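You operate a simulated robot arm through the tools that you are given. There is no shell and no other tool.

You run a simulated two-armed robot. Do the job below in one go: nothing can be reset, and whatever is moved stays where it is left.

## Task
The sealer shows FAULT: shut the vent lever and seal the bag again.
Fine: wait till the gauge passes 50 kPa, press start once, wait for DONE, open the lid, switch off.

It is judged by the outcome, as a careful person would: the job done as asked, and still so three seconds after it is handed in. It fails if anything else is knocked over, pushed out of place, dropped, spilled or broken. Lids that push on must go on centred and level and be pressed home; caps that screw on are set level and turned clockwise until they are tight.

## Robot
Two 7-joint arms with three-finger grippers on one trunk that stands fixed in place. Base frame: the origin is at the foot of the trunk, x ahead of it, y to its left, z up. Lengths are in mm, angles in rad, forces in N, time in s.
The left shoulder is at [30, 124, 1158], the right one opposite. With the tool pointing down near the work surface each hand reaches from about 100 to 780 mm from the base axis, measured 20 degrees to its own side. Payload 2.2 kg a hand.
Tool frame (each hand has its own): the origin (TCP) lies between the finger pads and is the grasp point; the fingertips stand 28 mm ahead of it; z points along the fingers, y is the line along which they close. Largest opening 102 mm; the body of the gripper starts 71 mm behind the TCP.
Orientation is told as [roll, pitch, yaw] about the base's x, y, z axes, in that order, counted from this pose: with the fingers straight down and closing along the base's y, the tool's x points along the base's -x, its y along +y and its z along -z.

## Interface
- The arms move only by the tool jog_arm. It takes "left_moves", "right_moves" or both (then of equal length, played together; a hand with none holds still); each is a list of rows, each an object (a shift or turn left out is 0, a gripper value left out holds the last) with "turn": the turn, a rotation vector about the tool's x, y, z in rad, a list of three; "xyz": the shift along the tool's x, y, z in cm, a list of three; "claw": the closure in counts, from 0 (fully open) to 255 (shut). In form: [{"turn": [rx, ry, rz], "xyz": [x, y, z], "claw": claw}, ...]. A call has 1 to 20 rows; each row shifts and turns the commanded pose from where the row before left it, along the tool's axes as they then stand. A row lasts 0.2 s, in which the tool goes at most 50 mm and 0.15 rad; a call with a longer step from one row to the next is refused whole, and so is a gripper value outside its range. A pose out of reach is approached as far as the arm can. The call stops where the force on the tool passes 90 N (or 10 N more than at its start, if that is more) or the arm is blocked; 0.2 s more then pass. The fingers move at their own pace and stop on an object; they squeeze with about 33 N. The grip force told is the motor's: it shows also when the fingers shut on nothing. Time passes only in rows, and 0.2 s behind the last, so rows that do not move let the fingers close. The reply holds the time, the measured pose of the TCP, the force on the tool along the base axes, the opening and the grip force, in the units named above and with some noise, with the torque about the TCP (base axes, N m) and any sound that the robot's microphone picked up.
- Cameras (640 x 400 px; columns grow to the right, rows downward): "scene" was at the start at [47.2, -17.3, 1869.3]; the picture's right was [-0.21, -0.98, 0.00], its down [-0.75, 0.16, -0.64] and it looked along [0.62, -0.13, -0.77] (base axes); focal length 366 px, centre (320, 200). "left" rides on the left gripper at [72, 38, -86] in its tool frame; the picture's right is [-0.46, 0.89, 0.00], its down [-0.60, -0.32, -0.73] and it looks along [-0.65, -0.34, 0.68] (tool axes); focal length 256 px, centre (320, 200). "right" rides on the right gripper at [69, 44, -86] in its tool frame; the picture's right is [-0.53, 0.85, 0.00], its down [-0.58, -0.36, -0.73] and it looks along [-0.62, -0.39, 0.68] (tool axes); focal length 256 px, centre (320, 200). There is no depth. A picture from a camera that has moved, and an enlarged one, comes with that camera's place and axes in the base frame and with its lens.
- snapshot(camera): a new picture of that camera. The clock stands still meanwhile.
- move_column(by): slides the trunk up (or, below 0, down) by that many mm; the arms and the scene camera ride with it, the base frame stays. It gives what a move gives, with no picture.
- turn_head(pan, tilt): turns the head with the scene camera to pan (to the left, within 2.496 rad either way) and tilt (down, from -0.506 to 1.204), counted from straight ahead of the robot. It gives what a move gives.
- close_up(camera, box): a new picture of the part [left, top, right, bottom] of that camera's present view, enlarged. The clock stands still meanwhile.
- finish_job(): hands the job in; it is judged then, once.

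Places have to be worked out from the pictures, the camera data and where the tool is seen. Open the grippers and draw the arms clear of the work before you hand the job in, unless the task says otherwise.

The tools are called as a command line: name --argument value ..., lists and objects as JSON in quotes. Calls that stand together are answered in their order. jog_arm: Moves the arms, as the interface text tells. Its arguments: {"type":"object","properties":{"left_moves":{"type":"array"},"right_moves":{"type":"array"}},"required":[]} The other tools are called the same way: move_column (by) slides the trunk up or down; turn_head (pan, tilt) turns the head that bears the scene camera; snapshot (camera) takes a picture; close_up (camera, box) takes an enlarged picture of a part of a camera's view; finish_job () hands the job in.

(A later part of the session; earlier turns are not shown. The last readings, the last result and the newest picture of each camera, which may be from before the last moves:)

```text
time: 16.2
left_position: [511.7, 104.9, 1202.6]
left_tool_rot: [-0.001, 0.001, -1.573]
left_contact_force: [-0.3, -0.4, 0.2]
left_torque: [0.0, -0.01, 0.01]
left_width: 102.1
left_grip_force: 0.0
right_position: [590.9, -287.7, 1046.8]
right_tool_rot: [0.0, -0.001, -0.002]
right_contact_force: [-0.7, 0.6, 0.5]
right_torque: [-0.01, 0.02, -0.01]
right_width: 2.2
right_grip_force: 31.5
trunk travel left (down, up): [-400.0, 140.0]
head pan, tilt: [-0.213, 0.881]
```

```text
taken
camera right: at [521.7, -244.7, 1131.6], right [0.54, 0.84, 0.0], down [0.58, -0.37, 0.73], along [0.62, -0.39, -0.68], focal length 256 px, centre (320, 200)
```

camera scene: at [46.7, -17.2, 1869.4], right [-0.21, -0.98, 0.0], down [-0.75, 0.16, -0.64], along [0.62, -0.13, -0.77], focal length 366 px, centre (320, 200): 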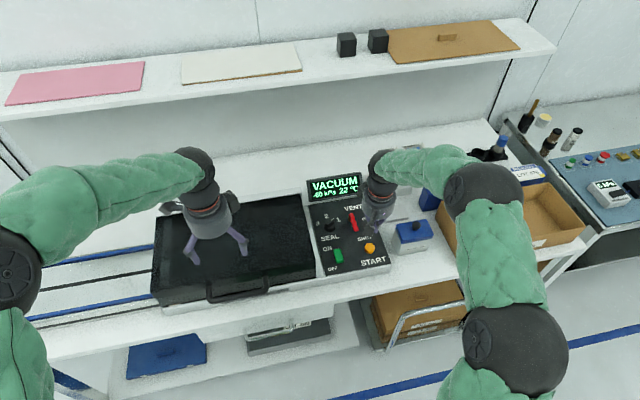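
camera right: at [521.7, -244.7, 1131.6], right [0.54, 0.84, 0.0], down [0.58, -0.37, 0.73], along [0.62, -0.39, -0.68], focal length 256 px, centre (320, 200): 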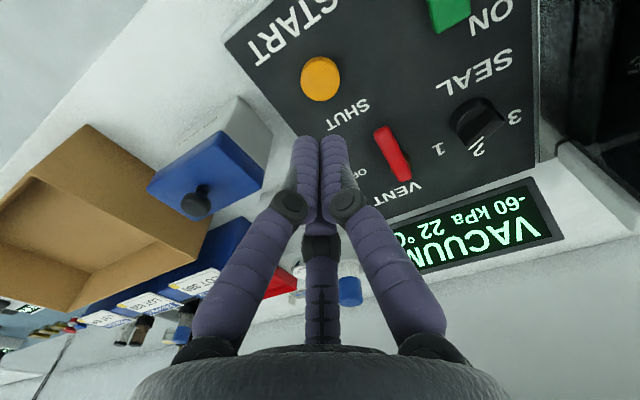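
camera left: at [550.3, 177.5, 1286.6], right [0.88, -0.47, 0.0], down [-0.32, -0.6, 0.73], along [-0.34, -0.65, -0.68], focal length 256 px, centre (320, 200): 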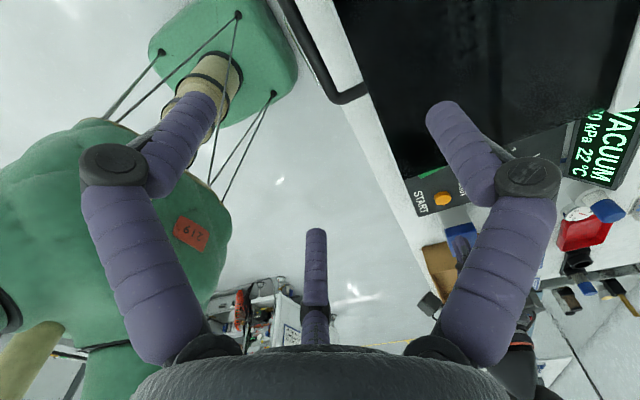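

Vacuum is at -60 kPa and still drawing. From here the left camera sees one end of the handle, so I'll zoom in on it to fix its position.

close_up --camera "left" --box '[260, 0, 420, 140]'

close_up --camera "scene" --box '[190, 255, 340, 315]'

close_up --camera "scene" --box '[300, 165, 380, 215]'

```text
2.86 times, centred on (340, 70) of left
camera zoom: at [550.3, 177.5, 1286.6], right [0.88, -0.47, 0.0], down [-0.32, -0.6, 0.73], along [-0.34, -0.65, -0.68], focal length 731 px, centre (263, 571)
```

zoom: 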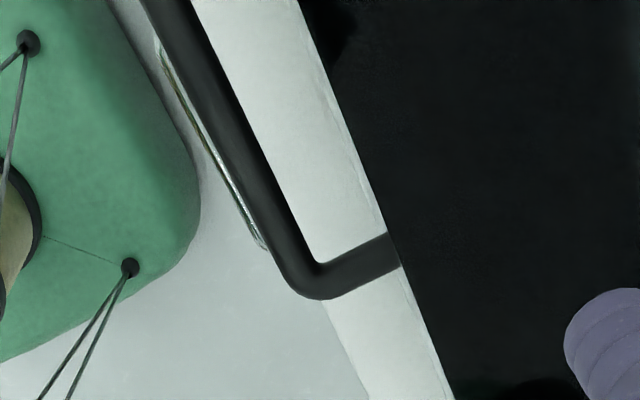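

```text
4.27 times, centred on (265, 285) of scene
camera zoom: at [46.7, -17.2, 1869.4], right [-0.21, -0.98, 0.0], down [-0.75, 0.16, -0.64], along [0.62, -0.13, -0.77], focal length 1560 px, centre (555, -163)
```

zoom: 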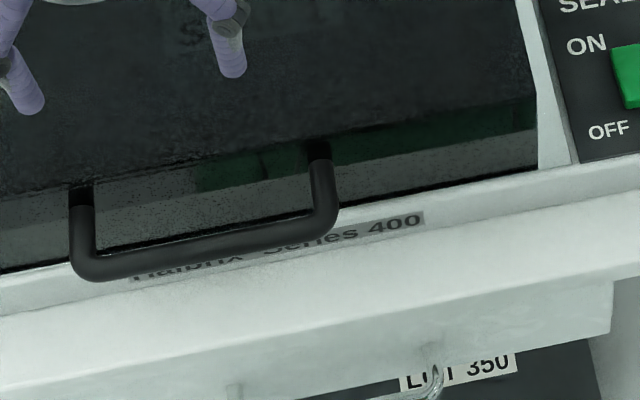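

```text
8.00 times, centred on (340, 190) of scene
camera zoom: at [46.7, -17.2, 1869.4], right [-0.21, -0.98, 0.0], down [-0.75, 0.16, -0.64], along [0.62, -0.13, -0.77], focal length 2926 px, centre (160, 280)
```

zoom: 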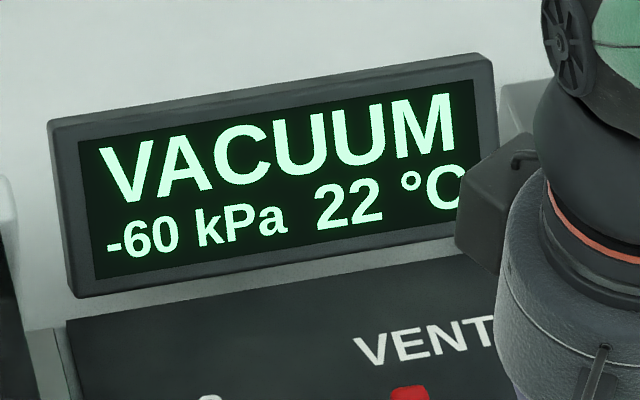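

The estimates put the handle bar at x≈500, y from 32 to 181, z≈960. I'll lower the left hand 120 mm, still well above it, for a second view to pin down the height.

jog_arm --left_moves '[{"xyz": [0, 0, 4]}, {"xyz": [0, 0, 4]}, {"xyz": [0, 0, 4]}, {}]'

snapshot --camera "left"

close_up --camera "scene" --box '[300, 165, 380, 215]'

close_up --camera "scene" --box '[150, 200, 320, 310]'

```text
time: 17.2
left_position: [512.1, 106.4, 1079.7]
left_tool_rot: [0.0, -0.001, -1.571]
left_contact_force: [0.3, 0.0, 0.0]
left_torque: [0.02, -0.04, -0.01]
left_width: 101.8
left_grip_force: 0.0
right_position: [591.0, -286.6, 1047.2]
right_tool_rot: [0.0, 0.001, 0.0]
right_contact_force: [-0.2, 0.7, 0.9]
right_torque: [0.02, -0.03, -0.03]
right_width: 2.3
right_grip_force: 31.7
trunk travel left (down, up): [-400.0, 140.0]
head pan, tilt: [-0.213, 0.881]
```

```text
taken
camera left: at [550.8, 178.7, 1164.2], right [0.89, -0.47, 0.0], down [-0.32, -0.6, 0.73], along [-0.34, -0.65, -0.68], focal length 256 px, centre (320, 200)
```

left: 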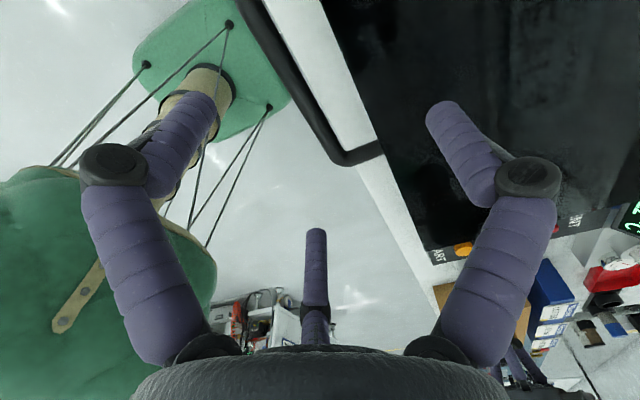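

```text
8.00 times, centred on (340, 190) of scene
camera zoom: at [46.3, -17.3, 1869.4], right [-0.21, -0.98, 0.0], down [-0.75, 0.16, -0.64], along [0.62, -0.13, -0.77], focal length 2926 px, centre (160, 280)
```

zoom: 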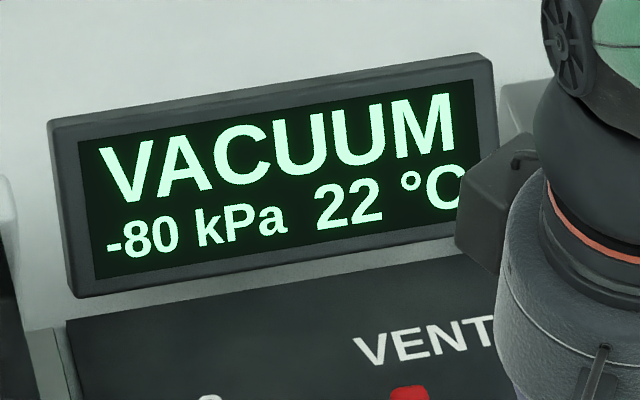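

```text
3.64 times, centred on (235, 255) of scene
camera zoom: at [46.3, -17.3, 1869.4], right [-0.21, -0.98, 0.0], down [-0.75, 0.16, -0.64], along [0.62, -0.13, -0.77], focal length 1330 px, centre (629, 0)
```

zoom: 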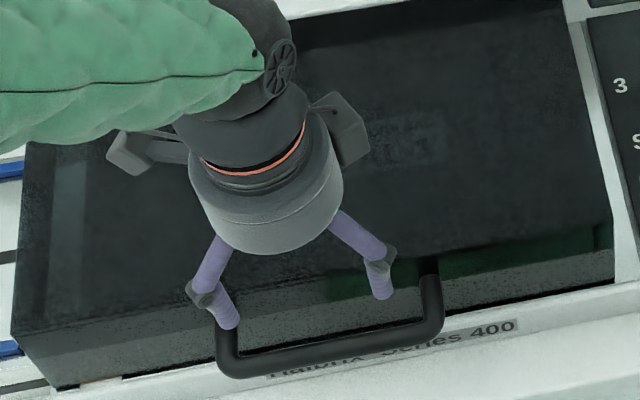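

Vacuum is at -80 kPa. I'll zoom on the handle in the left view for a precise second bearing.

close_up --camera "left" --box '[240, 60, 400, 200]'

```text
2.86 times, centred on (320, 130) of left
camera zoom: at [550.8, 178.7, 1164.2], right [0.89, -0.47, 0.0], down [-0.32, -0.6, 0.73], along [-0.34, -0.65, -0.68], focal length 731 px, centre (320, 400)
```

zoom: 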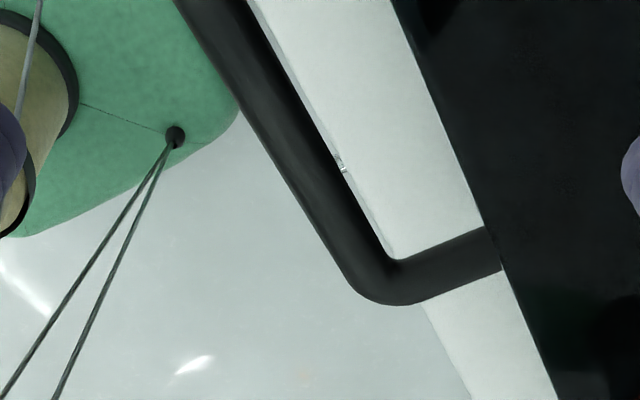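

The two left views agree: the bar is centred at about (499.5, 105, 969.5), is about 16 mm thick, and has a ~29 mm gap to the lid's front face at x≈538. I'll line the left hand up above it with the fingers pre-closed to about 34 mm, and let the cycle run.

jog_arm --left_moves '[{"xyz": [-0.2, -1.36, 0], "claw": 170}, {}, {}, {}, {}, {}, {}, {}, {}, {}, {}, {}]'

close_up --camera "scene" --box '[300, 165, 380, 215]'

snapshot --camera "left"

close_up --camera "scene" --box '[150, 200, 320, 310]'

```text
time: 19.8
left_position: [498.8, 104.5, 1080.4]
left_tool_rot: [0.0, 0.0, -1.571]
left_contact_force: [-0.3, 0.4, -0.7]
left_torque: [-0.01, 0.0, -0.02]
left_width: 33.8
left_grip_force: 0.1
right_position: [590.8, -287.5, 1048.2]
right_tool_rot: [0.001, 0.0, -0.002]
right_contact_force: [-0.2, 0.8, -0.5]
right_torque: [0.02, 0.0, -0.02]
right_width: 2.3
right_grip_force: 31.6
trunk travel left (down, up): [-400.0, 140.0]
head pan, tilt: [-0.213, 0.881]
```

```text
8.00 times, centred on (340, 190) of scene
camera zoom: at [47.2, -17.3, 1869.3], right [-0.21, -0.98, 0.0], down [-0.75, 0.16, -0.64], along [0.62, -0.13, -0.77], focal length 2926 px, centre (160, 280)
```

zoom: 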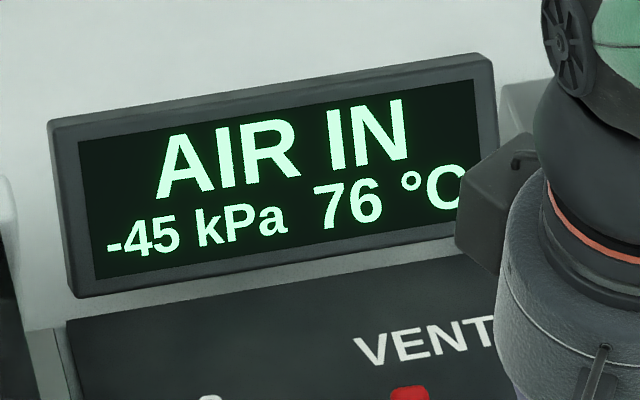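

```text
taken
camera left: at [537.9, 176.6, 1164.6], right [0.89, -0.47, 0.0], down [-0.32, -0.6, 0.73], along [-0.34, -0.65, -0.68], focal length 256 px, centre (320, 200)
```

left: 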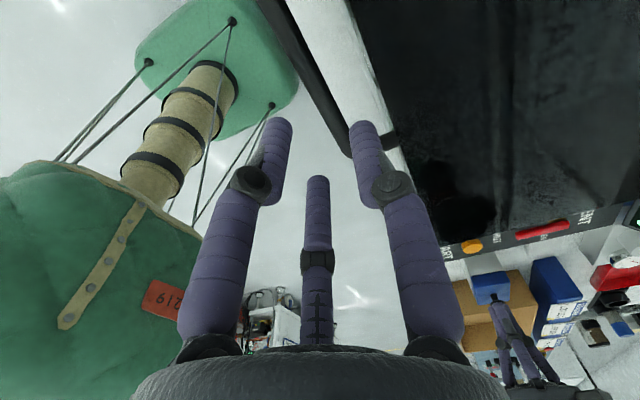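

```text
3.64 times, centred on (235, 255) of scene
camera zoom: at [47.2, -17.3, 1869.3], right [-0.21, -0.98, 0.0], down [-0.75, 0.16, -0.64], along [0.62, -0.13, -0.77], focal length 1330 px, centre (629, 0)
```

zoom: 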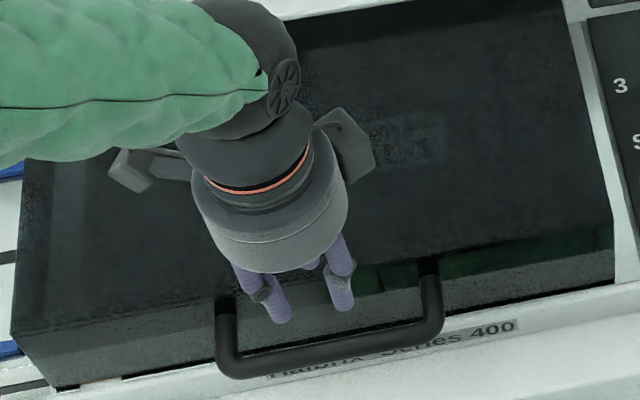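

The cycle has sealed (76 °C) and is now letting air in at -45 kPa. I'll hold still and wait for DONE.

jog_arm --left_moves '[{}, {}, {}, {}, {}, {}, {}, {}, {}, {}]'

close_up --camera "scene" --box '[300, 165, 380, 215]'

```text
time: 22.0
left_position: [498.8, 104.5, 1081.0]
left_tool_rot: [-0.001, -0.001, -1.572]
left_contact_force: [0.0, -0.3, -0.6]
left_torque: [0.02, 0.01, -0.03]
left_width: 34.1
left_grip_force: 0.1
right_position: [592.0, -287.9, 1046.2]
right_tool_rot: [0.0, 0.002, 0.0]
right_contact_force: [0.2, -0.3, -0.7]
right_torque: [0.02, -0.02, -0.01]
right_width: 2.0
right_grip_force: 31.2
trunk travel left (down, up): [-400.0, 140.0]
head pan, tilt: [-0.213, 0.881]
```

```text
8.00 times, centred on (340, 190) of scene
camera zoom: at [47.2, -17.3, 1869.3], right [-0.21, -0.98, 0.0], down [-0.75, 0.16, -0.64], along [0.62, -0.13, -0.77], focal length 2926 px, centre (160, 280)
```

zoom: 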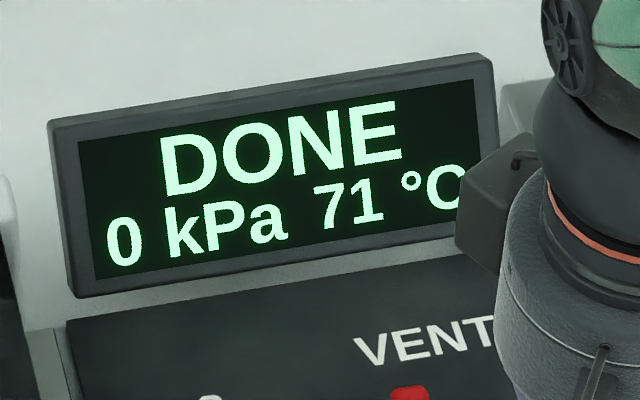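

DONE is showing with 0 kPa. I'll lower the left hand until the fingertips are just above the bar and check alignment in the left view.

jog_arm --left_moves '[{"xyz": [0, 0, 3]}, {"xyz": [0, 0, 3]}, {}]'

snapshot --camera "left"

close_up --camera "scene" --box '[180, 230, 310, 310]'

```text
time: 22.8
left_position: [500.7, 103.6, 1018.7]
left_tool_rot: [0.001, 0.0, -1.571]
left_contact_force: [1.0, 0.1, 0.0]
left_torque: [0.0, -0.02, 0.0]
left_width: 33.8
left_grip_force: 0.0
right_position: [590.9, -287.9, 1047.2]
right_tool_rot: [0.0, 0.001, 0.001]
right_contact_force: [-0.6, -0.5, 0.3]
right_torque: [-0.05, 0.0, 0.0]
right_width: 2.2
right_grip_force: 31.5
trunk travel left (down, up): [-400.0, 140.0]
head pan, tilt: [-0.213, 0.881]
```

```text
taken
camera left: at [539.2, 176.4, 1103.1], right [0.89, -0.47, 0.0], down [-0.32, -0.6, 0.73], along [-0.34, -0.65, -0.68], focal length 256 px, centre (320, 200)
```

left: 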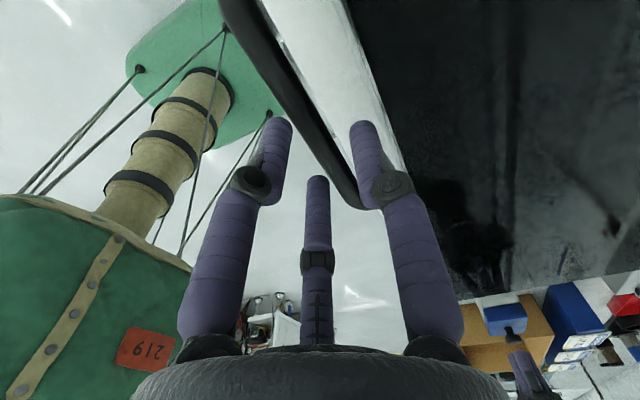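

```text
4.92 times, centred on (245, 270) of scene
camera zoom: at [46.8, -17.3, 1869.4], right [-0.21, -0.98, 0.0], down [-0.75, 0.16, -0.64], along [0.62, -0.13, -0.77], focal length 1800 px, centre (689, -145)
```

zoom: 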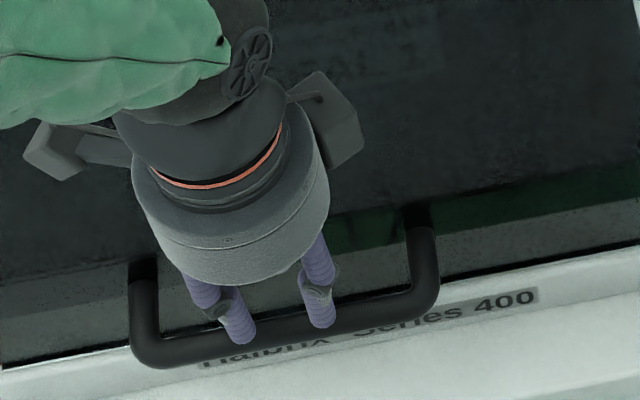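

The bar lies between the gap-side finger and the two front ones, with the gap-side finger clear of the lid. I'll lower the last 38 mm gently.

jog_arm --left_moves '[{"xyz": [0, 0, 1.2]}, {"xyz": [0, 0, 1.2]}, {"xyz": [0, 0, 1.4]}, {}]'

snapshot --camera "left"

close_up --camera "scene" --box '[180, 230, 310, 310]'

```text
time: 23.6
left_position: [504.8, 101.3, 1003.4]
left_tool_rot: [0.026, 0.002, -1.566]
left_contact_force: [-30.7, -20.4, 74.1]
left_torque: [-1.33, 1.87, -0.88]
left_width: 5.2
left_grip_force: 28.8
right_position: [584.7, -290.9, 1049.7]
right_tool_rot: [0.003, -0.004, -0.001]
right_contact_force: [0.2, -0.7, 0.2]
right_torque: [0.01, 0.01, -0.01]
right_width: 2.1
right_grip_force: 31.6
trunk travel left (down, up): [-400.0, 140.0]
head pan, tilt: [-0.213, 0.881]
stopped in row 3 (left hand): the force on the tool passed its limit at 108 N (the readings are from after the stop); the commanded pose is now the measured one
```

```text
taken
camera left: at [540.5, 172.5, 1088.9], right [0.89, -0.46, 0.02], down [-0.33, -0.61, 0.72], along [-0.32, -0.65, -0.69], focal length 256 px, centre (320, 200)
```

left: 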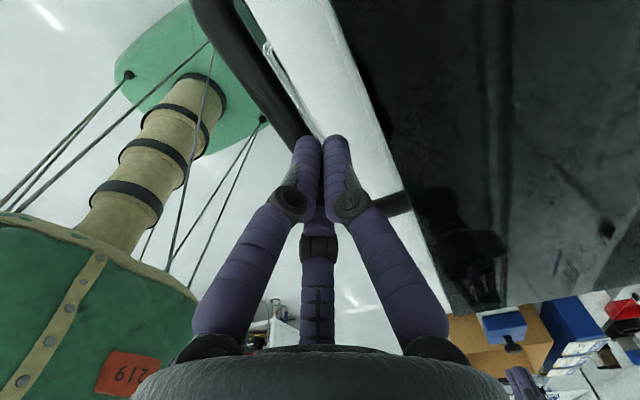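

```text
4.92 times, centred on (245, 270) of scene
camera zoom: at [36.7, -22.1, 1870.0], right [-0.21, -0.98, 0.0], down [-0.75, 0.17, -0.64], along [0.63, -0.13, -0.77], focal length 1800 px, centre (689, -145)
```

zoom: 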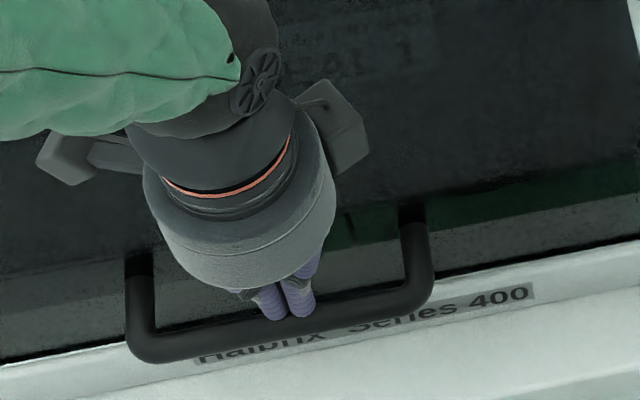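

The gripper stopped with 108 N: the gap-side finger's knuckle seems to have met the lid's top edge (about z 1005), which forced the fingers shut on top of the bar. I'll keep the claw shut, lift straight off, and check that nothing has shifted.

jog_arm --left_moves '[{"claw": 255}, {"xyz": [0, 0, -1.5]}, {"xyz": [0, 0, -2.5]}, {"xyz": [0, 0, -4]}, {"xyz": [0, 0, -4]}, {}]'

snapshot --camera "scene"

close_up --camera "scene" --box '[190, 255, 340, 315]'

snapshot --camera "left"

```text
time: 24.9
left_position: [505.5, 103.7, 1116.2]
left_tool_rot: [0.013, -0.001, -1.567]
left_contact_force: [0.1, 0.0, 0.8]
left_torque: [0.01, 0.04, 0.0]
left_width: 2.2
left_grip_force: 31.5
right_position: [592.0, -287.1, 1045.6]
right_tool_rot: [0.001, 0.001, -0.002]
right_contact_force: [0.6, 0.0, -1.1]
right_torque: [0.04, 0.01, -0.01]
right_width: 2.0
right_grip_force: 31.9
trunk travel left (down, up): [-400.0, 140.0]
head pan, tilt: [-0.213, 0.881]
```

```text
taken
camera scene: at [48.3, -17.3, 1869.3], right [-0.21, -0.98, 0.0], down [-0.75, 0.16, -0.64], along [0.62, -0.13, -0.77], focal length 366 px, centre (320, 200)
```

scene: 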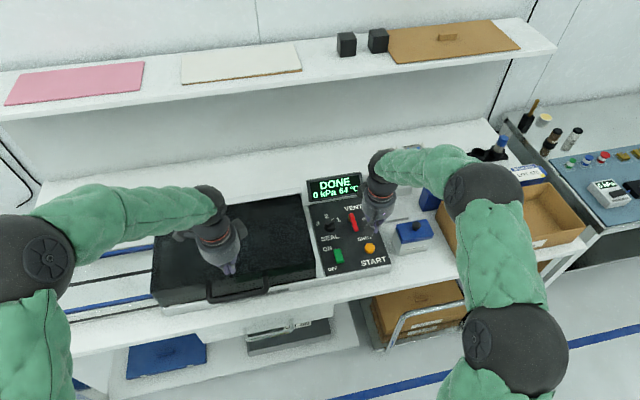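

```text
4.27 times, centred on (265, 285) of scene
camera zoom: at [48.3, -17.3, 1869.3], right [-0.21, -0.98, 0.0], down [-0.75, 0.16, -0.64], along [0.62, -0.13, -0.77], focal length 1560 px, centre (555, -163)
```

zoom: 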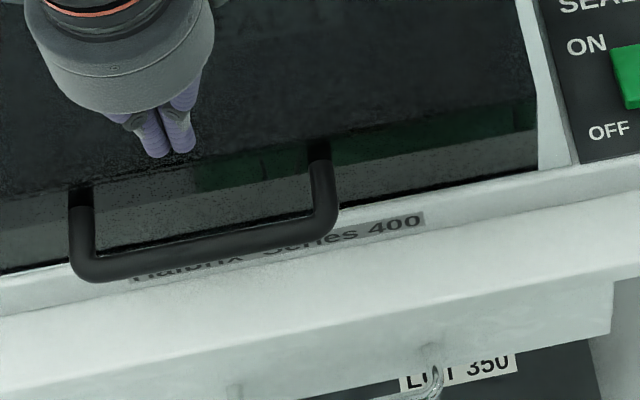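

```text
taken
camera left: at [542.6, 175.8, 1201.7], right [0.89, -0.46, 0.01], down [-0.33, -0.61, 0.73], along [-0.33, -0.65, -0.69], focal length 256 px, centre (320, 200)
```

left: 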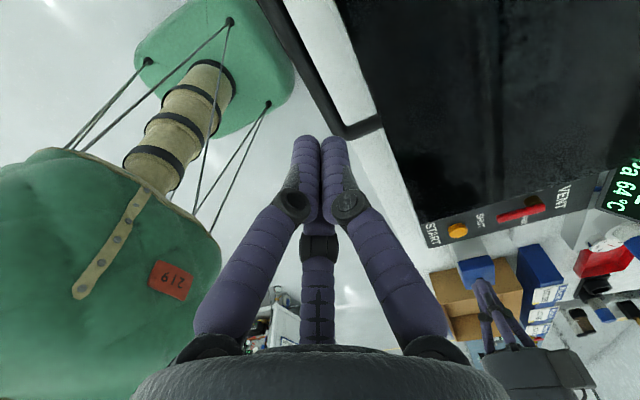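

Nothing has shifted: the handle sits in exactly the same pixels as before. I'll change approach: pull back toward the robot, open the claw moderately, and tilt the hand about 1.1 rad so the fingers can slide over and under the bar from the front.

jog_arm --left_moves '[{"xyz": [0, -3, 0], "claw": 150}, {"xyz": [0, -3, 0]}, {"xyz": [0, -2, 0]}, {"turn": [-0.1375, 0, 0]}, {"turn": [-0.1375, 0, 0]}, {"turn": [-0.1375, 0, 0]}, {"turn": [-0.1375, 0, 0]}, {"turn": [-0.1375, 0, 0]}, {"turn": [-0.1375, 0, 0]}, {"turn": [-0.1375, 0, 0]}, {"turn": [-0.1375, 0, 0]}, {}]'

snapshot --camera "scene"

snapshot --camera "left"

```text
time: 27.6
left_position: [425.6, 104.3, 1115.0]
left_tool_rot: [1.119, -0.001, -1.567]
left_contact_force: [0.6, 0.1, -0.5]
left_torque: [-0.04, 0.0, 0.02]
left_width: 41.9
left_grip_force: 0.0
right_position: [590.9, -288.5, 1046.7]
right_tool_rot: [0.0, 0.001, 0.0]
right_contact_force: [-0.5, 0.9, 0.8]
right_torque: [0.0, -0.02, 0.01]
right_width: 2.0
right_grip_force: 31.5
trunk travel left (down, up): [-400.0, 140.0]
head pan, tilt: [-0.213, 0.881]
```

```text
taken
camera scene: at [46.5, -17.2, 1869.4], right [-0.21, -0.98, 0.0], down [-0.75, 0.16, -0.64], along [0.62, -0.13, -0.77], focal length 366 px, centre (320, 200)
```

scene: 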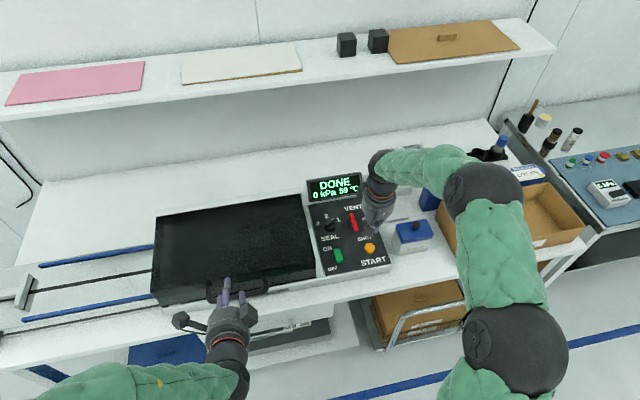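

```text
taken
camera left: at [364.9, 176.5, 1185.7], right [0.39, -0.46, 0.8], down [-0.79, -0.61, 0.03], along [0.47, -0.65, -0.6], focal length 256 px, centre (320, 200)
```

left: 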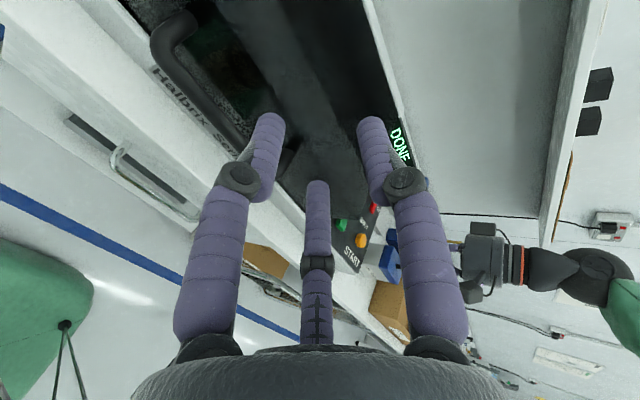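

The tilted pose was reached. I'll lower to the approach line about 70 mm short of the bar and check the alignment.

jog_arm --left_moves '[{"xyz": [0, -3.33, 1.61]}, {"xyz": [0, -3.33, 1.61]}, {"xyz": [0, -3.33, 1.61]}, {}]'

snapshot --camera "left"

close_up --camera "scene" --box '[170, 240, 320, 360]'

close_up --camera "right" --box '[440, 0, 640, 200]'

```text
time: 28.6
left_position: [422.8, 84.7, 1012.5]
left_tool_rot: [1.116, 0.002, -1.562]
left_contact_force: [-0.3, 0.1, -0.3]
left_torque: [0.01, 0.0, -0.02]
left_width: 41.9
left_grip_force: 0.0
left hand out of reach, approached as far as the arm can: row 2, 3
right_position: [590.3, -287.4, 1047.5]
right_tool_rot: [0.002, -0.001, 0.0]
right_contact_force: [0.6, 0.8, -0.2]
right_torque: [-0.03, -0.05, 0.02]
right_width: 2.0
right_grip_force: 31.4
trunk travel left (down, up): [-400.0, 140.0]
head pan, tilt: [-0.213, 0.881]
```

```text
taken
camera left: at [361.7, 157.2, 1082.1], right [0.39, -0.46, 0.79], down [-0.79, -0.61, 0.04], along [0.47, -0.64, -0.61], focal length 256 px, centre (320, 200)
```

left: 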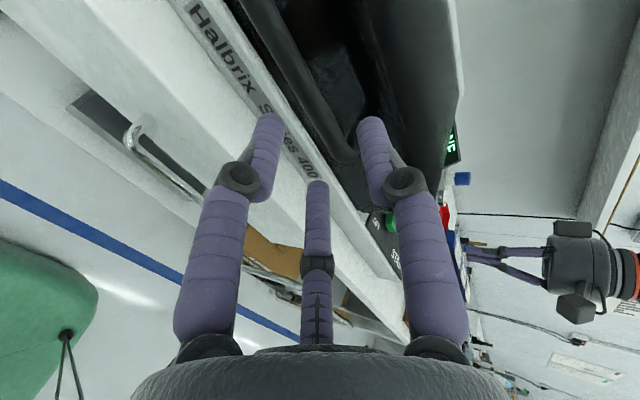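

```text
3.33 times, centred on (245, 300) of scene
camera zoom: at [45.9, -16.6, 1869.4], right [-0.21, -0.98, 0.0], down [-0.75, 0.16, -0.64], along [0.62, -0.14, -0.77], focal length 1219 px, centre (570, -133)
```

zoom: 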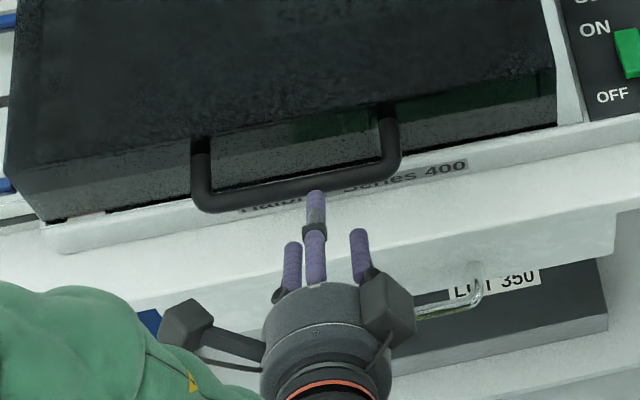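

```text
2.00 times, centred on (540, 100) of right
camera zoom: at [521.2, -244.3, 1132.0], right [0.53, 0.84, 0.0], down [0.58, -0.36, 0.73], along [0.62, -0.39, -0.68], focal length 512 px, centre (-120, 400)
```

zoom: 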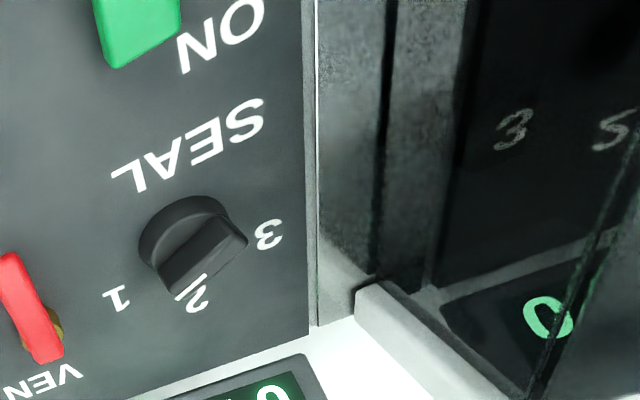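

The arm is too folded to reach that low so close in (left hand ended at y=85, z=1012). Raising the trunk gives the shoulder more room, and both hands are clear, so I'll raise it 120 mm.

move_column --by 120

jog_arm --left_moves '[{}, {}]'

```text
time: 30.1
left_position: [422.7, 85.1, 1131.4]
left_tool_rot: [1.112, 0.005, -1.562]
left_contact_force: [0.4, -0.2, 0.1]
left_torque: [0.01, 0.0, 0.02]
left_width: 41.8
left_grip_force: 0.0
right_position: [592.3, -288.1, 1167.2]
right_tool_rot: [-0.002, -0.001, -0.001]
right_contact_force: [0.5, -0.2, 0.0]
right_torque: [0.02, -0.01, 0.02]
right_width: 2.1
right_grip_force: 31.3
trunk travel left (down, up): [-520.0, 20.0]
head pan, tilt: [-0.213, 0.881]
```

```text
time: 30.6
left_position: [422.3, 85.4, 1131.5]
left_tool_rot: [1.113, 0.004, -1.561]
left_contact_force: [0.1, 0.4, -0.1]
left_torque: [0.04, 0.02, -0.01]
left_width: 41.9
left_grip_force: 0.0
right_position: [591.1, -288.0, 1166.2]
right_tool_rot: [0.001, -0.001, 0.0]
right_contact_force: [0.8, 0.3, 0.4]
right_torque: [-0.01, -0.01, 0.0]
right_width: 1.9
right_grip_force: 31.9
trunk travel left (down, up): [-520.0, 20.0]
head pan, tilt: [-0.213, 0.881]
```

With the trunk up, I'll move the left hand down to the approach line again: about (427, 104, 1004).

jog_arm --left_moves '[{"xyz": [0.48, -2.8, 1.5]}, {"xyz": [0.48, -2.8, 1.5]}, {"xyz": [0.48, -2.8, 1.5]}, {"xyz": [0.48, -2.8, 1.5]}, {}]'

snapshot --camera "left"

snapshot --camera "scene"

```text
time: 31.9
left_position: [422.7, 50.8, 1034.4]
left_tool_rot: [1.114, 0.004, -1.557]
left_contact_force: [-0.7, 0.2, 0.2]
left_torque: [-0.01, -0.02, 0.04]
left_width: 42.0
left_grip_force: 0.1
left hand out of reach, approached as far as the arm can: row 1, 2, 3, 4
right_position: [591.2, -287.8, 1166.2]
right_tool_rot: [0.001, 0.0, 0.0]
right_contact_force: [-0.3, 0.5, -0.4]
right_torque: [-0.02, 0.0, 0.02]
right_width: 2.3
right_grip_force: 32.1
trunk travel left (down, up): [-520.0, 20.0]
head pan, tilt: [-0.213, 0.881]
```

```text
taken
camera left: at [361.9, 122.1, 1105.0], right [0.4, -0.46, 0.79], down [-0.79, -0.61, 0.04], along [0.47, -0.64, -0.61], focal length 256 px, centre (320, 200)
```

left: 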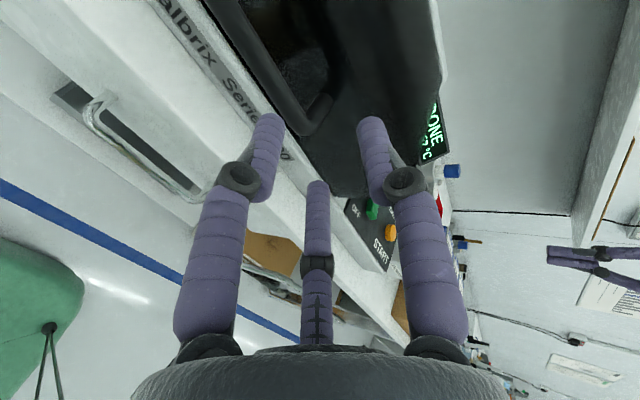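

```text
taken
camera scene: at [46.5, -16.9, 1989.4], right [-0.21, -0.98, 0.0], down [-0.75, 0.16, -0.64], along [0.62, -0.13, -0.77], focal length 366 px, centre (320, 200)
```

scene: 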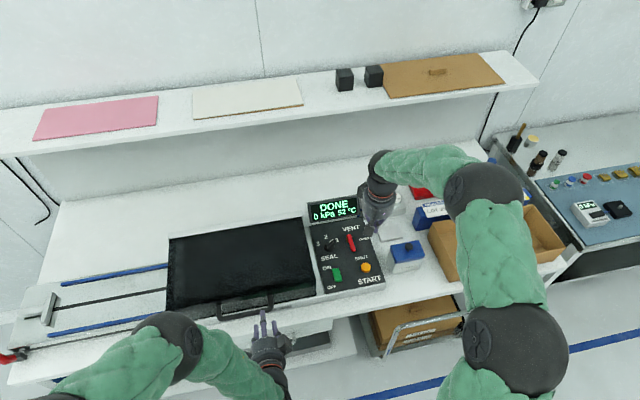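

In this roll the arm runs into a joint limit (it drifted to y=51). I'll back out, undo the tilt and the 90° roll, and use the plain orientation instead. With closed fingers pointing forward and down, I can hook under the bar from the front.

jog_arm --left_moves '[{"xyz": [1.77, 3.0, -1.45], "claw": 255}, {"xyz": [1.77, 3.0, -1.45]}, {"xyz": [1.77, 3.0, -1.45]}, {"turn": [0.1392, 0, 0]}, {"turn": [0.1392, 0, 0]}, {"turn": [0.1392, 0, 0]}, {"turn": [0.1392, 0, 0]}, {"turn": [0.1392, 0, 0]}, {"turn": [0.1392, 0, 0]}, {"turn": [0.1392, 0, 0]}, {"turn": [0.1392, 0, 0]}, {"turn": [0, 0, -0.1425]}, {"turn": [0, 0, -0.1425]}, {"turn": [0, 0, -0.1425]}, {"turn": [0, 0, -0.1425]}, {"turn": [0, 0, -0.1425]}, {"turn": [0, 0, -0.1425]}, {"turn": [0, 0, -0.1425]}, {"turn": [0, 0, -0.1425]}, {"turn": [0, 0, -0.1425]}]'

```text
time: 36.0
left_position: [404.0, 84.5, 1120.7]
left_tool_rot: [0.003, 0.0, -0.277]
left_contact_force: [0.3, 0.6, -0.7]
left_torque: [0.0, 0.0, 0.02]
left_width: 2.2
left_grip_force: 31.4
left hand out of reach, approached as far as the arm can: row 1, 2, 3
right_position: [591.6, -288.7, 1166.9]
right_tool_rot: [0.0, -0.001, -0.002]
right_contact_force: [0.3, 0.3, 0.1]
right_torque: [-0.02, 0.04, 0.01]
right_width: 2.2
right_grip_force: 32.2
trunk travel left (down, up): [-520.0, 20.0]
head pan, tilt: [-0.213, 0.881]
```

The hand is back near vertical with 0.28 rad of yaw left. I'll finish the un-yaw and tilt forward 0.9 rad about the tool's y axis.

jog_arm --left_moves '[{"turn": [0, 0, -0.1385]}, {"turn": [0, 0, -0.1385]}, {"xyz": [-1, 2, 0]}, {"turn": [0, -0.15, 0]}, {"turn": [0, -0.15, 0]}, {"turn": [0, -0.15, 0]}, {"turn": [0, -0.15, 0]}, {"turn": [0, -0.15, 0]}, {"turn": [0, -0.15, 0]}, {}]'

snapshot --camera "scene"

snapshot --camera "left"

```text
time: 38.2
left_position: [413.7, 105.3, 1120.7]
left_tool_rot: [0.004, -0.901, -0.007]
left_contact_force: [-1.3, 0.1, 0.6]
left_torque: [0.03, 0.01, -0.02]
left_width: 2.2
left_grip_force: 31.3
right_position: [592.5, -288.5, 1167.1]
right_tool_rot: [0.0, 0.001, -0.001]
right_contact_force: [-0.8, 0.1, -0.1]
right_torque: [0.02, -0.02, 0.01]
right_width: 2.0
right_grip_force: 31.6
trunk travel left (down, up): [-520.0, 20.0]
head pan, tilt: [-0.213, 0.881]
```

```text
taken
camera scene: at [46.3, -17.3, 1989.4], right [-0.21, -0.98, 0.0], down [-0.75, 0.16, -0.64], along [0.62, -0.13, -0.77], focal length 366 px, centre (320, 200)
```

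scene: 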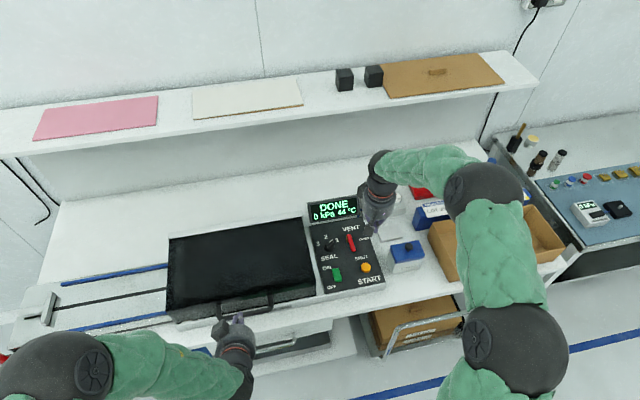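

```text
taken
camera left: at [302.2, 144.1, 1116.5], right [0.29, 0.88, 0.37], down [-0.2, -0.32, 0.93], along [0.94, -0.34, 0.08], focal length 256 px, centre (320, 200)
```

left: 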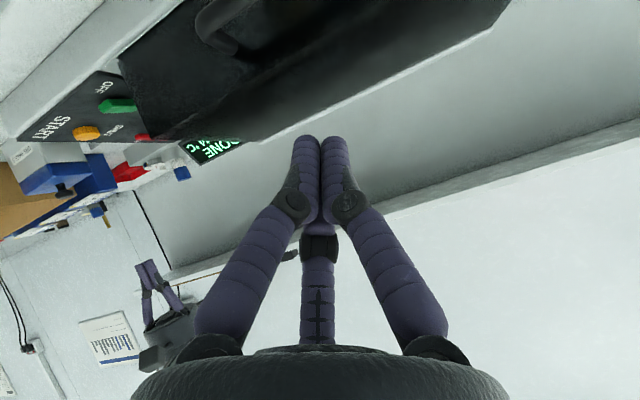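

This orientation is reachable. I'll lower to the approach line in front of and above the handle, at about (420, 105, 1000).

jog_arm --left_moves '[{"xyz": [2.27, 0, 2.0]}, {"xyz": [2.27, 0, 2.0]}, {"xyz": [2.27, 0, 2.0]}, {"xyz": [2.27, 0, 2.0]}, {}]'

snapshot --camera "left"

close_up --camera "scene" --box '[170, 260, 320, 380]'

```text
time: 39.5
left_position: [423.4, 75.3, 1014.2]
left_tool_rot: [0.011, -0.898, -0.007]
left_contact_force: [-1.0, -0.6, 0.1]
left_torque: [-0.01, 0.01, -0.01]
left_width: 2.2
left_grip_force: 31.5
left hand out of reach, approached as far as the arm can: row 2, 3, 4
right_position: [590.7, -287.3, 1167.9]
right_tool_rot: [0.0, 0.0, 0.0]
right_contact_force: [0.1, -0.1, 0.7]
right_torque: [0.01, -0.03, -0.01]
right_width: 2.1
right_grip_force: 31.6
trunk travel left (down, up): [-520.0, 20.0]
head pan, tilt: [-0.213, 0.881]
```

```text
taken
camera left: at [312.0, 111.7, 1010.0], right [0.29, 0.88, 0.37], down [-0.19, -0.32, 0.93], along [0.94, -0.34, 0.08], focal length 256 px, centre (320, 200)
```

left: 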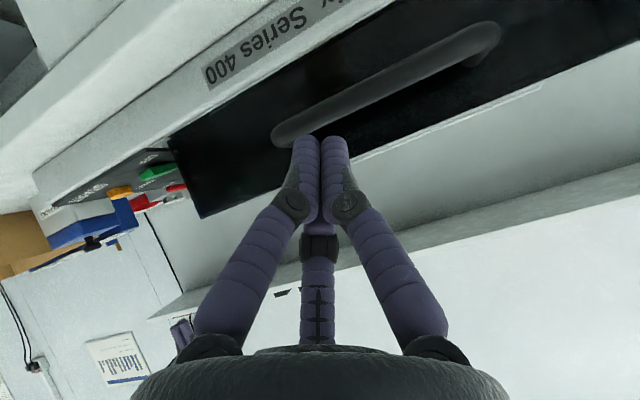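

```text
3.33 times, centred on (245, 320) of scene
camera zoom: at [46.1, -17.0, 1989.4], right [-0.21, -0.98, 0.0], down [-0.75, 0.16, -0.64], along [0.62, -0.13, -0.77], focal length 1219 px, centre (570, -200)
```

zoom: 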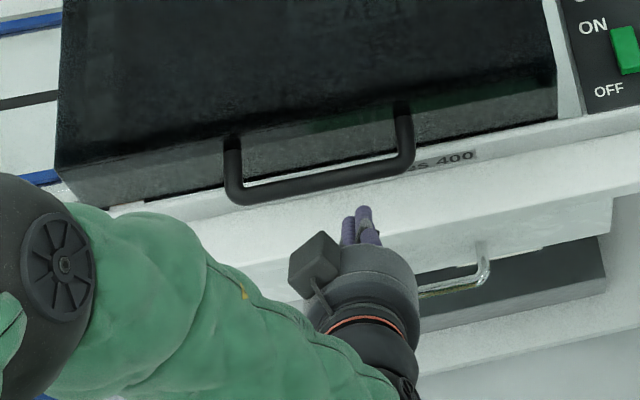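

The arm hits its limit again once the hand is more than about 190 mm below the shoulder this close in. The hand reached fine nearer shoulder height, so I'll lift it to the reachable pose. Then I'll lower the trunk 150 mm, which brings both hands down with it and keeps them clear.

jog_arm --left_moves '[{"xyz": [-1.93, 0.74, -1.83]}, {"xyz": [-1.93, 0.74, -1.83]}, {"xyz": [-1.93, 0.74, -1.83]}, {"xyz": [-1.93, 0.74, -1.83]}, {}]'

```text
time: 40.6
left_position: [416.3, 103.1, 1122.8]
left_tool_rot: [0.004, -0.899, -0.007]
left_contact_force: [0.8, 0.0, 0.2]
left_torque: [-0.03, 0.01, 0.0]
left_width: 2.1
left_grip_force: 32.1
right_position: [592.2, -287.4, 1166.0]
right_tool_rot: [0.001, 0.0, 0.001]
right_contact_force: [0.1, 1.0, 0.5]
right_torque: [-0.01, -0.01, 0.04]
right_width: 2.2
right_grip_force: 31.8
trunk travel left (down, up): [-520.0, 20.0]
head pan, tilt: [-0.213, 0.881]
```

The left hand is at (416, 103, 1123). Lowering the trunk by 170 mm puts it at about z=953 in front of the handle, and the right hand at about z=997, still about 54 mm above START.

move_column --by -170

snapshot --camera "scene"

snapshot --camera "left"

```text
time: 42.6
left_position: [415.5, 102.8, 952.4]
left_tool_rot: [0.006, -0.9, -0.008]
left_contact_force: [-0.6, -0.1, 0.0]
left_torque: [-0.01, -0.03, 0.03]
left_width: 2.2
left_grip_force: 31.8
right_position: [591.3, -288.4, 997.3]
right_tool_rot: [0.0, -0.001, -0.004]
right_contact_force: [0.0, 0.3, 0.5]
right_torque: [0.05, -0.03, -0.01]
right_width: 2.1
right_grip_force: 31.8
trunk travel left (down, up): [-350.0, 190.0]
head pan, tilt: [-0.213, 0.881]
```

```text
taken
camera scene: at [47.0, -17.3, 1819.5], right [-0.21, -0.98, 0.0], down [-0.75, 0.16, -0.64], along [0.62, -0.13, -0.77], focal length 366 px, centre (320, 200)
```

scene: 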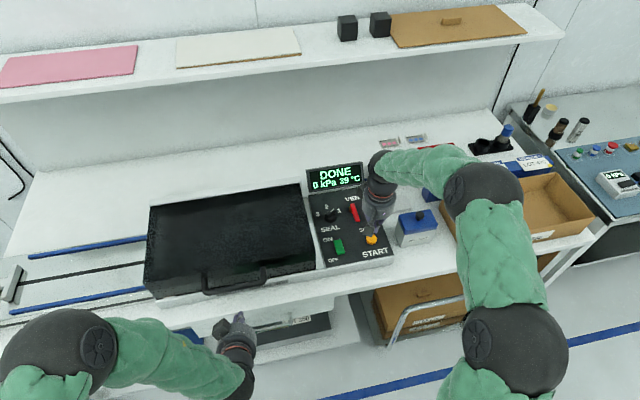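

```text
taken
camera left: at [304.3, 142.0, 947.4], right [0.29, 0.88, 0.37], down [-0.2, -0.32, 0.93], along [0.94, -0.34, 0.08], focal length 256 px, centre (320, 200)
```

left: 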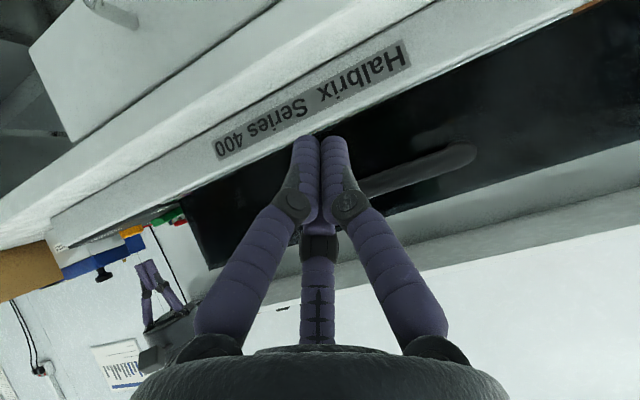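

The left hand is in front of the handle at z=952, and this view confirms the bar at z≈970. I'll move forward under the bar in small steps to TCP (477, 104, 958).

jog_arm --left_moves '[{"xyz": [-1.07, 0.03, 1.13]}, {"xyz": [-1.07, 0.03, 1.13]}, {"xyz": [-1.07, 0.03, 1.13]}, {"xyz": [-1.07, 0.03, 1.13]}, {}]'

snapshot --camera "left"

close_up --camera "scene" --box '[170, 240, 320, 360]'

```text
time: 43.8
left_position: [478.1, 104.1, 956.8]
left_tool_rot: [0.005, -0.896, -0.009]
left_contact_force: [-3.5, -0.4, -4.7]
left_torque: [-0.03, 0.0, -0.04]
left_width: 2.1
left_grip_force: 31.4
right_position: [590.9, -289.2, 997.1]
right_tool_rot: [-0.001, -0.001, 0.0]
right_contact_force: [-0.1, -0.5, -1.1]
right_torque: [0.02, -0.03, 0.0]
right_width: 2.2
right_grip_force: 31.5
trunk travel left (down, up): [-350.0, 190.0]
head pan, tilt: [-0.213, 0.881]
```

```text
taken
camera left: at [365.9, 142.5, 952.7], right [0.29, 0.88, 0.37], down [-0.2, -0.32, 0.93], along [0.94, -0.34, 0.08], focal length 256 px, centre (320, 200)
```

left: 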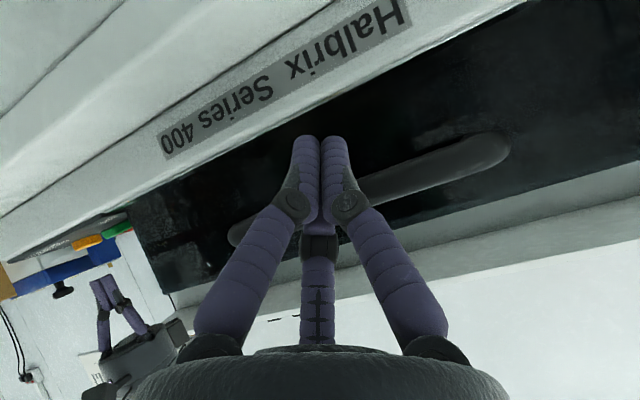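

```text
3.33 times, centred on (245, 300) of scene
camera zoom: at [46.9, -17.2, 1819.3], right [-0.21, -0.98, 0.0], down [-0.75, 0.16, -0.64], along [0.62, -0.13, -0.77], focal length 1219 px, centre (570, -133)
```

zoom: 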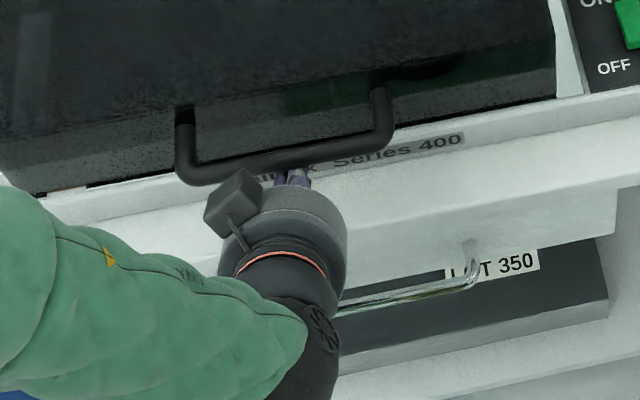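

Light contact (about 6 N) shows the fingers are already touching the bar's underside. I'll lift 20 mm and read the force to see how the lid responds.

jog_arm --left_moves '[{"xyz": [-0.78, 0, -0.62]}, {"xyz": [-0.78, 0, -0.62]}, {}]'

close_up --camera "scene" --box '[140, 170, 320, 310]'

```text
time: 44.6
left_position: [473.9, 104.1, 977.1]
left_tool_rot: [0.007, -0.896, -0.007]
left_contact_force: [-14.8, -2.1, -9.1]
left_torque: [-0.01, 0.05, -0.18]
left_width: 2.4
left_grip_force: 31.5
right_position: [591.0, -288.0, 997.4]
right_tool_rot: [-0.001, 0.001, -0.002]
right_contact_force: [1.2, -0.3, -0.6]
right_torque: [0.08, -0.04, -0.01]
right_width: 2.1
right_grip_force: 31.6
trunk travel left (down, up): [-350.0, 190.0]
head pan, tilt: [-0.213, 0.881]
```

```text
2.86 times, centred on (230, 240) of scene
camera zoom: at [45.5, -17.6, 1819.3], right [-0.21, -0.98, 0.0], down [-0.75, 0.16, -0.64], along [0.62, -0.13, -0.77], focal length 1045 px, centre (577, 86)
```

zoom: 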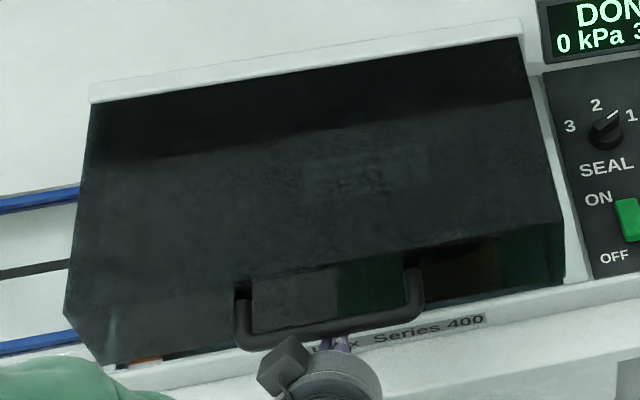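

The lid front is rising with a modest load of about 17 N. I'll keep lifting straight up another ~50 mm and recheck.

jog_arm --left_moves '[{"xyz": [-0.97, 0, -0.77]}, {"xyz": [-0.97, 0, -0.77]}, {"xyz": [-0.97, 0, -0.77]}, {"xyz": [-0.97, 0, -0.77]}, {}]'

close_up --camera "scene" --box '[140, 170, 320, 310]'

snapshot --camera "left"

```text
time: 45.8
left_position: [477.8, 105.1, 1030.2]
left_tool_rot: [0.002, -0.903, -0.005]
left_contact_force: [-6.5, 1.1, -3.5]
left_torque: [0.03, -0.01, -0.04]
left_width: 2.0
left_grip_force: 31.4
right_position: [591.2, -288.2, 996.6]
right_tool_rot: [0.0, -0.001, -0.001]
right_contact_force: [-1.2, -0.4, -0.3]
right_torque: [0.0, 0.01, 0.06]
right_width: 1.8
right_grip_force: 30.9
trunk travel left (down, up): [-350.0, 190.0]
head pan, tilt: [-0.213, 0.881]
```

```text
2.86 times, centred on (230, 240) of scene
camera zoom: at [46.4, -17.0, 1819.4], right [-0.21, -0.98, 0.0], down [-0.75, 0.16, -0.64], along [0.62, -0.13, -0.77], focal length 1045 px, centre (577, 86)
```

zoom: 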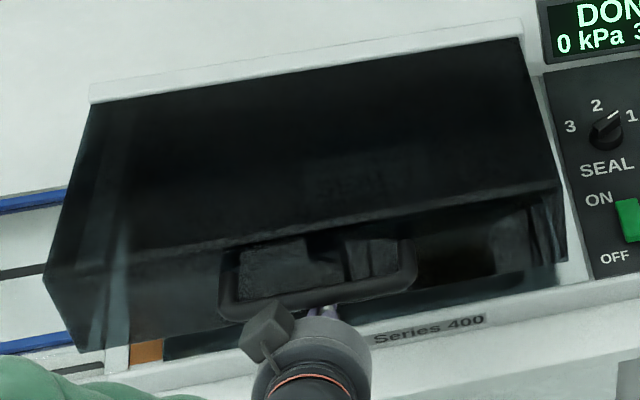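

```text
taken
camera left: at [367.0, 142.9, 1024.1], right [0.29, 0.88, 0.37], down [-0.2, -0.32, 0.93], along [0.94, -0.34, 0.09], focal length 256 px, centre (320, 200)
```

left: 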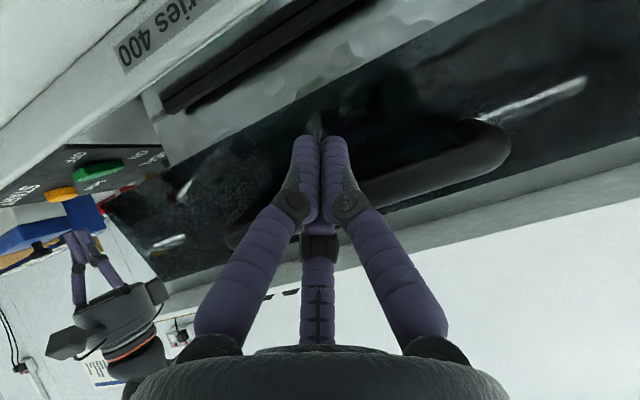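

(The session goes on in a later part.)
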